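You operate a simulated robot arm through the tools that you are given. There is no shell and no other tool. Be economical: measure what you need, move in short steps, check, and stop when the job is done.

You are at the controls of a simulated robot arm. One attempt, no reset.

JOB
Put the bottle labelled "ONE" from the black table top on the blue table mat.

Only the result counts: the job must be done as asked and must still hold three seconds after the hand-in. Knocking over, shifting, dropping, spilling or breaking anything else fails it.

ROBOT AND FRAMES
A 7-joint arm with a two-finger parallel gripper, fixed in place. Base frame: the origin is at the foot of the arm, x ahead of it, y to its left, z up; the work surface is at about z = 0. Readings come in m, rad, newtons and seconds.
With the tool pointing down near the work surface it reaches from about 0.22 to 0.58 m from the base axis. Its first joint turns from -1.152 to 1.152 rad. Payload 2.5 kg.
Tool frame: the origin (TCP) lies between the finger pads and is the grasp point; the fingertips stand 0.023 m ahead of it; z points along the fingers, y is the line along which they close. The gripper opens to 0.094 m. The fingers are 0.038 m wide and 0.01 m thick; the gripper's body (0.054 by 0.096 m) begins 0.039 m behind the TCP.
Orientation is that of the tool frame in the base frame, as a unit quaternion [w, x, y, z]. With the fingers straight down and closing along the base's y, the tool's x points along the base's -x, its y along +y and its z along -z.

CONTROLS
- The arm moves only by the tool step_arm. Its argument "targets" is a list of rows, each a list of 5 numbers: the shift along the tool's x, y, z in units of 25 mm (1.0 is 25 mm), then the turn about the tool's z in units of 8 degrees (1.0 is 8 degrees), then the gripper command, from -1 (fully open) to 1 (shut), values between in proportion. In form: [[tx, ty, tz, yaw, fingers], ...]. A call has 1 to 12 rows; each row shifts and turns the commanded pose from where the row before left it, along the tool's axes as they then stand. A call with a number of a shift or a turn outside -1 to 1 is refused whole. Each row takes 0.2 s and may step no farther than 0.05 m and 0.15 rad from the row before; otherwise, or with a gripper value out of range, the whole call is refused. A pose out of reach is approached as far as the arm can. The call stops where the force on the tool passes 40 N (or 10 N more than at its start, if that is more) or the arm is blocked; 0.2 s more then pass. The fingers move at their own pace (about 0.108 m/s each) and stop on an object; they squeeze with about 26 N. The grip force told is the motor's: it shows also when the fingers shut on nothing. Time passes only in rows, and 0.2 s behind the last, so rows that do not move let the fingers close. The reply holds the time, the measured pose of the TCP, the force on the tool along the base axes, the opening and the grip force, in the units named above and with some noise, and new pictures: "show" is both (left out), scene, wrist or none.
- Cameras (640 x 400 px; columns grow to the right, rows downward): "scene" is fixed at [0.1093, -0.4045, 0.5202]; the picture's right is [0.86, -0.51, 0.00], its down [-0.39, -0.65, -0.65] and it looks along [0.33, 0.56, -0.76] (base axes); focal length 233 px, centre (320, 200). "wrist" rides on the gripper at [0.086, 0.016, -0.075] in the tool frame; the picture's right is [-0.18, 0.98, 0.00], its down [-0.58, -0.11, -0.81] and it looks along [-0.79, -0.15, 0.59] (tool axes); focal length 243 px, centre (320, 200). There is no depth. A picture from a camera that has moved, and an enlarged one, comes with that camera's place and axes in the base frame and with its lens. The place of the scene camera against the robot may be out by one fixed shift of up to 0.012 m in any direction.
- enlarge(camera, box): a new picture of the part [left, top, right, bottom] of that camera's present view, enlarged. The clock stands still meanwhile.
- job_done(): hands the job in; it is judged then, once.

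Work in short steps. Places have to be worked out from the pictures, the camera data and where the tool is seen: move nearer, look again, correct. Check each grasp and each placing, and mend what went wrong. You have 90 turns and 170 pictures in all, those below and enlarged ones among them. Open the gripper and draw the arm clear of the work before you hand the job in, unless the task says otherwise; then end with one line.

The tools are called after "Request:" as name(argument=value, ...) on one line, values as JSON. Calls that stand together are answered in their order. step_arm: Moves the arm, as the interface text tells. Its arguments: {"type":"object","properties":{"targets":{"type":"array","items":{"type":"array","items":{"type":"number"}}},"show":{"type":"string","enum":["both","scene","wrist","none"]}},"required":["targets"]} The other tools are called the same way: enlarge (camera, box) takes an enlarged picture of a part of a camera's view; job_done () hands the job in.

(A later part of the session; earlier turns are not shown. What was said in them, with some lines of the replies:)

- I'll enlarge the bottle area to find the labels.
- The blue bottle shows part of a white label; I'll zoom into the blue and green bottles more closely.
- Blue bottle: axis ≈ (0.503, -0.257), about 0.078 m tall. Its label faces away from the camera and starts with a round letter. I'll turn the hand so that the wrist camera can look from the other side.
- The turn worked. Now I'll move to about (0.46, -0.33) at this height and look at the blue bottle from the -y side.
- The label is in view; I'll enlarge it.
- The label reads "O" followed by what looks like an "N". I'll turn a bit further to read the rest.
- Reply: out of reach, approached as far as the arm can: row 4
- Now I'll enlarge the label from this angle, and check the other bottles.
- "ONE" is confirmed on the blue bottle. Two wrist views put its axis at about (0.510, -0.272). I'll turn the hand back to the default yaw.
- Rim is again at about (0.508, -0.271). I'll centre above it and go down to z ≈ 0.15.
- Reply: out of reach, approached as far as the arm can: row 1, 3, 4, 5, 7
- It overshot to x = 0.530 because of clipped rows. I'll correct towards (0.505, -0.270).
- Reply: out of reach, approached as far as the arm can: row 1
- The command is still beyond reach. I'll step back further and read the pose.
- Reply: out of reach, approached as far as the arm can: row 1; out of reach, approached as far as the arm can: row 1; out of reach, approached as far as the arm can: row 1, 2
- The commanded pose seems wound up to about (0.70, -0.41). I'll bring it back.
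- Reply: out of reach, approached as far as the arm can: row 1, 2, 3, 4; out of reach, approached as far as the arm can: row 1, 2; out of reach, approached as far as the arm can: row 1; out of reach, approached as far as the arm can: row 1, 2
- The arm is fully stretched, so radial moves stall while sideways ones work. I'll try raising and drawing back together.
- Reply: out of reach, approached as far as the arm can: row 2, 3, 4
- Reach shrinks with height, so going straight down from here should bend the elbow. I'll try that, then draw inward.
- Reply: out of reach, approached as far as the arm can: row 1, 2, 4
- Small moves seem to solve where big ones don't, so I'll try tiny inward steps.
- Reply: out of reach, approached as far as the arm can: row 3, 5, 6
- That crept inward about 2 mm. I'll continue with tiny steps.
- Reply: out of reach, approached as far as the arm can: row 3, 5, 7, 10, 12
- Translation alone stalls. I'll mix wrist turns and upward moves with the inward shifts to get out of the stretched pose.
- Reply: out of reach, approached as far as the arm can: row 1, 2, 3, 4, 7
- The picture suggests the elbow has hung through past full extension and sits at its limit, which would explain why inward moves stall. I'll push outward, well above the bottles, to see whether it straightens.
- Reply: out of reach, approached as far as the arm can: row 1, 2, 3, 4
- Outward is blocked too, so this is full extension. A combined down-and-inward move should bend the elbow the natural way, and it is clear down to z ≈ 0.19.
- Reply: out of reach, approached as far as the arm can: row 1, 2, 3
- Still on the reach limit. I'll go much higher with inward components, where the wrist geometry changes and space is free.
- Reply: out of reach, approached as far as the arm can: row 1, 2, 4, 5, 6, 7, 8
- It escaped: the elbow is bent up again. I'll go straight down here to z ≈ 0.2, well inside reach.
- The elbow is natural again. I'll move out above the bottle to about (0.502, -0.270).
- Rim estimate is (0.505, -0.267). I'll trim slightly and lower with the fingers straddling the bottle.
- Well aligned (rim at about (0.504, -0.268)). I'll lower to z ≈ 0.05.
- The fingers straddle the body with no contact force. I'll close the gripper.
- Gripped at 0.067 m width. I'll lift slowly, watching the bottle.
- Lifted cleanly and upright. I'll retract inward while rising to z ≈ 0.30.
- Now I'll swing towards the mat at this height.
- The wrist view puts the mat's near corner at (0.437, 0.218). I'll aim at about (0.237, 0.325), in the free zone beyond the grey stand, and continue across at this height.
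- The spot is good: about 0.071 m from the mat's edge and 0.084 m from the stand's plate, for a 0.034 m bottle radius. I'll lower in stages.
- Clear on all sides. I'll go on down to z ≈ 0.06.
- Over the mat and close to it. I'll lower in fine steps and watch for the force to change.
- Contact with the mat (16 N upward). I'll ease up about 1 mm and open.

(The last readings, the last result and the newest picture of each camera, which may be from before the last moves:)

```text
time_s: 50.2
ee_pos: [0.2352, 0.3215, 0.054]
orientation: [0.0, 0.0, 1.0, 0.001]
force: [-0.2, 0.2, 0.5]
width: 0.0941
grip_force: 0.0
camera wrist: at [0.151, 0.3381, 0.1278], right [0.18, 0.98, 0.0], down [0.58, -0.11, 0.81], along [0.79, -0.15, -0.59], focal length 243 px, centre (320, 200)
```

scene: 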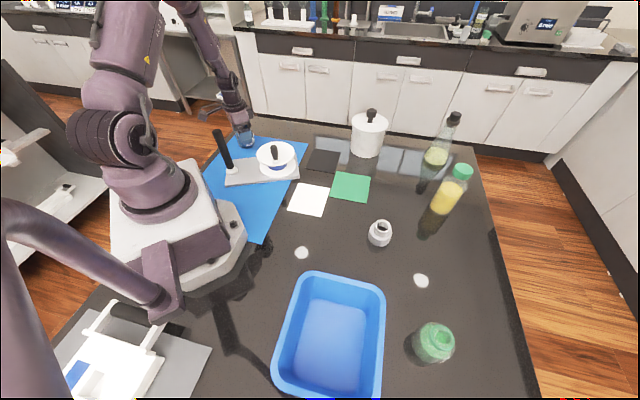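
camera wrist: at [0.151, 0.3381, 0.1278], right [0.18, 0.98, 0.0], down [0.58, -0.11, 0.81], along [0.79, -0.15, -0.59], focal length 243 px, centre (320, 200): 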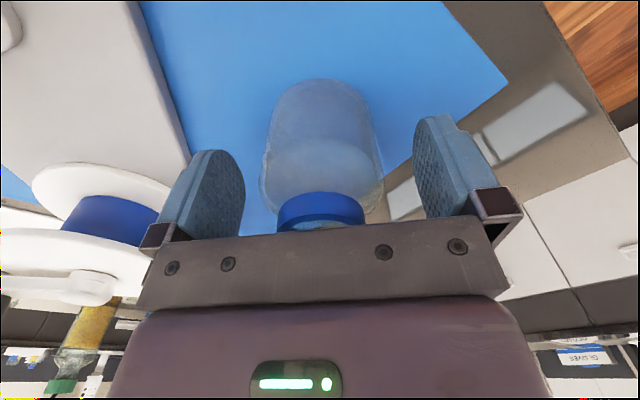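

Released; the bottle stands upright. I'll rise straight up.

Request:
step_arm(targets=[[0, 0, -0.3, 0, -1], [0, 0, -0.5, 0, -1], [0, 0, -0.7, 0, -1], [0, 0, -0.8, 0, -1], [0, 0, -0.8, 0, -1], [0, 0, -0.8, 0, -1], [0, 0, -0.8, 0, -1], [0, 0, -0.8, 0, -1], [0, 0, -0.8, 0, -1], [0, 0, -0.8, 0, -1], [0, 0, -0.8, 0, -1], [0, 0, -0.8, 0, -1]], show="both")

```text
time_s: 52.8
ee_pos: [0.2364, 0.3239, 0.2696]
orientation: [0.0, 0.0, 1.0, -0.001]
force: [0.4, -0.2, 0.5]
width: 0.0939
grip_force: 0.1
camera wrist: at [0.1525, 0.3385, 0.3437], right [0.18, 0.98, 0.0], down [0.58, -0.11, 0.81], along [0.79, -0.15, -0.59], focal length 243 px, centre (320, 200)
```

scene: 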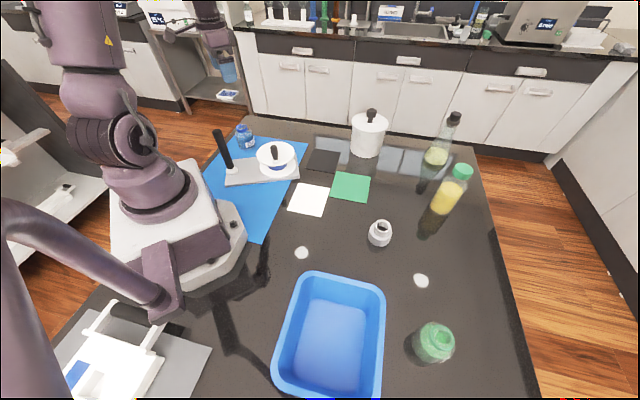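
wrist: 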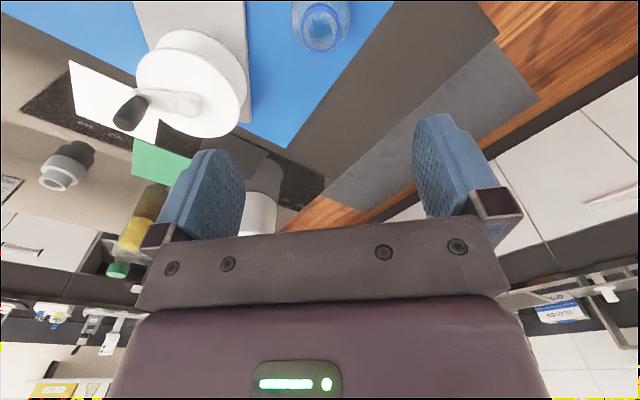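

A zoom to check that the bottle is upright and fully on the mat.

Request:
enlarge(camera="scene", box=[200, 110, 320, 185])

```text
5.33 times, centred on (260, 148) of scene
camera zoom: at [0.1093, -0.4045, 0.5202], right [0.86, -0.51, 0.0], down [-0.39, -0.65, -0.65], along [0.33, 0.56, -0.76], focal length 1244 px, centre (640, 480)
```

zoom: 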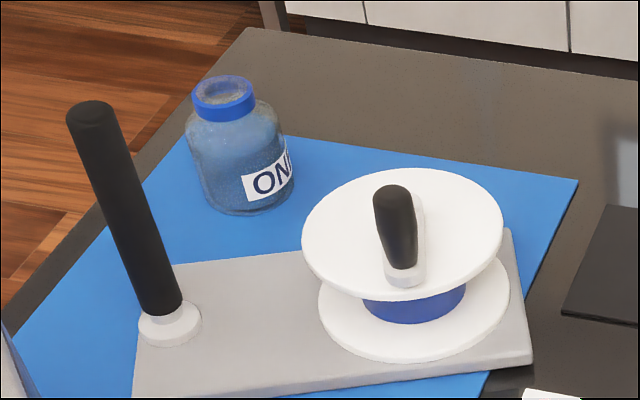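

The bottle stands upright on the mat with its "ONE" label showing. Nothing else has moved, and the arm is clear with the gripper open, so I'm handing in.

Request:
job_done()

```text
The job is handed in.
```

The bottle labelled "ONE" is standing upright on the blue table mat, and I've handed the job in; nothing else on the table appeared moved in the final pictures.
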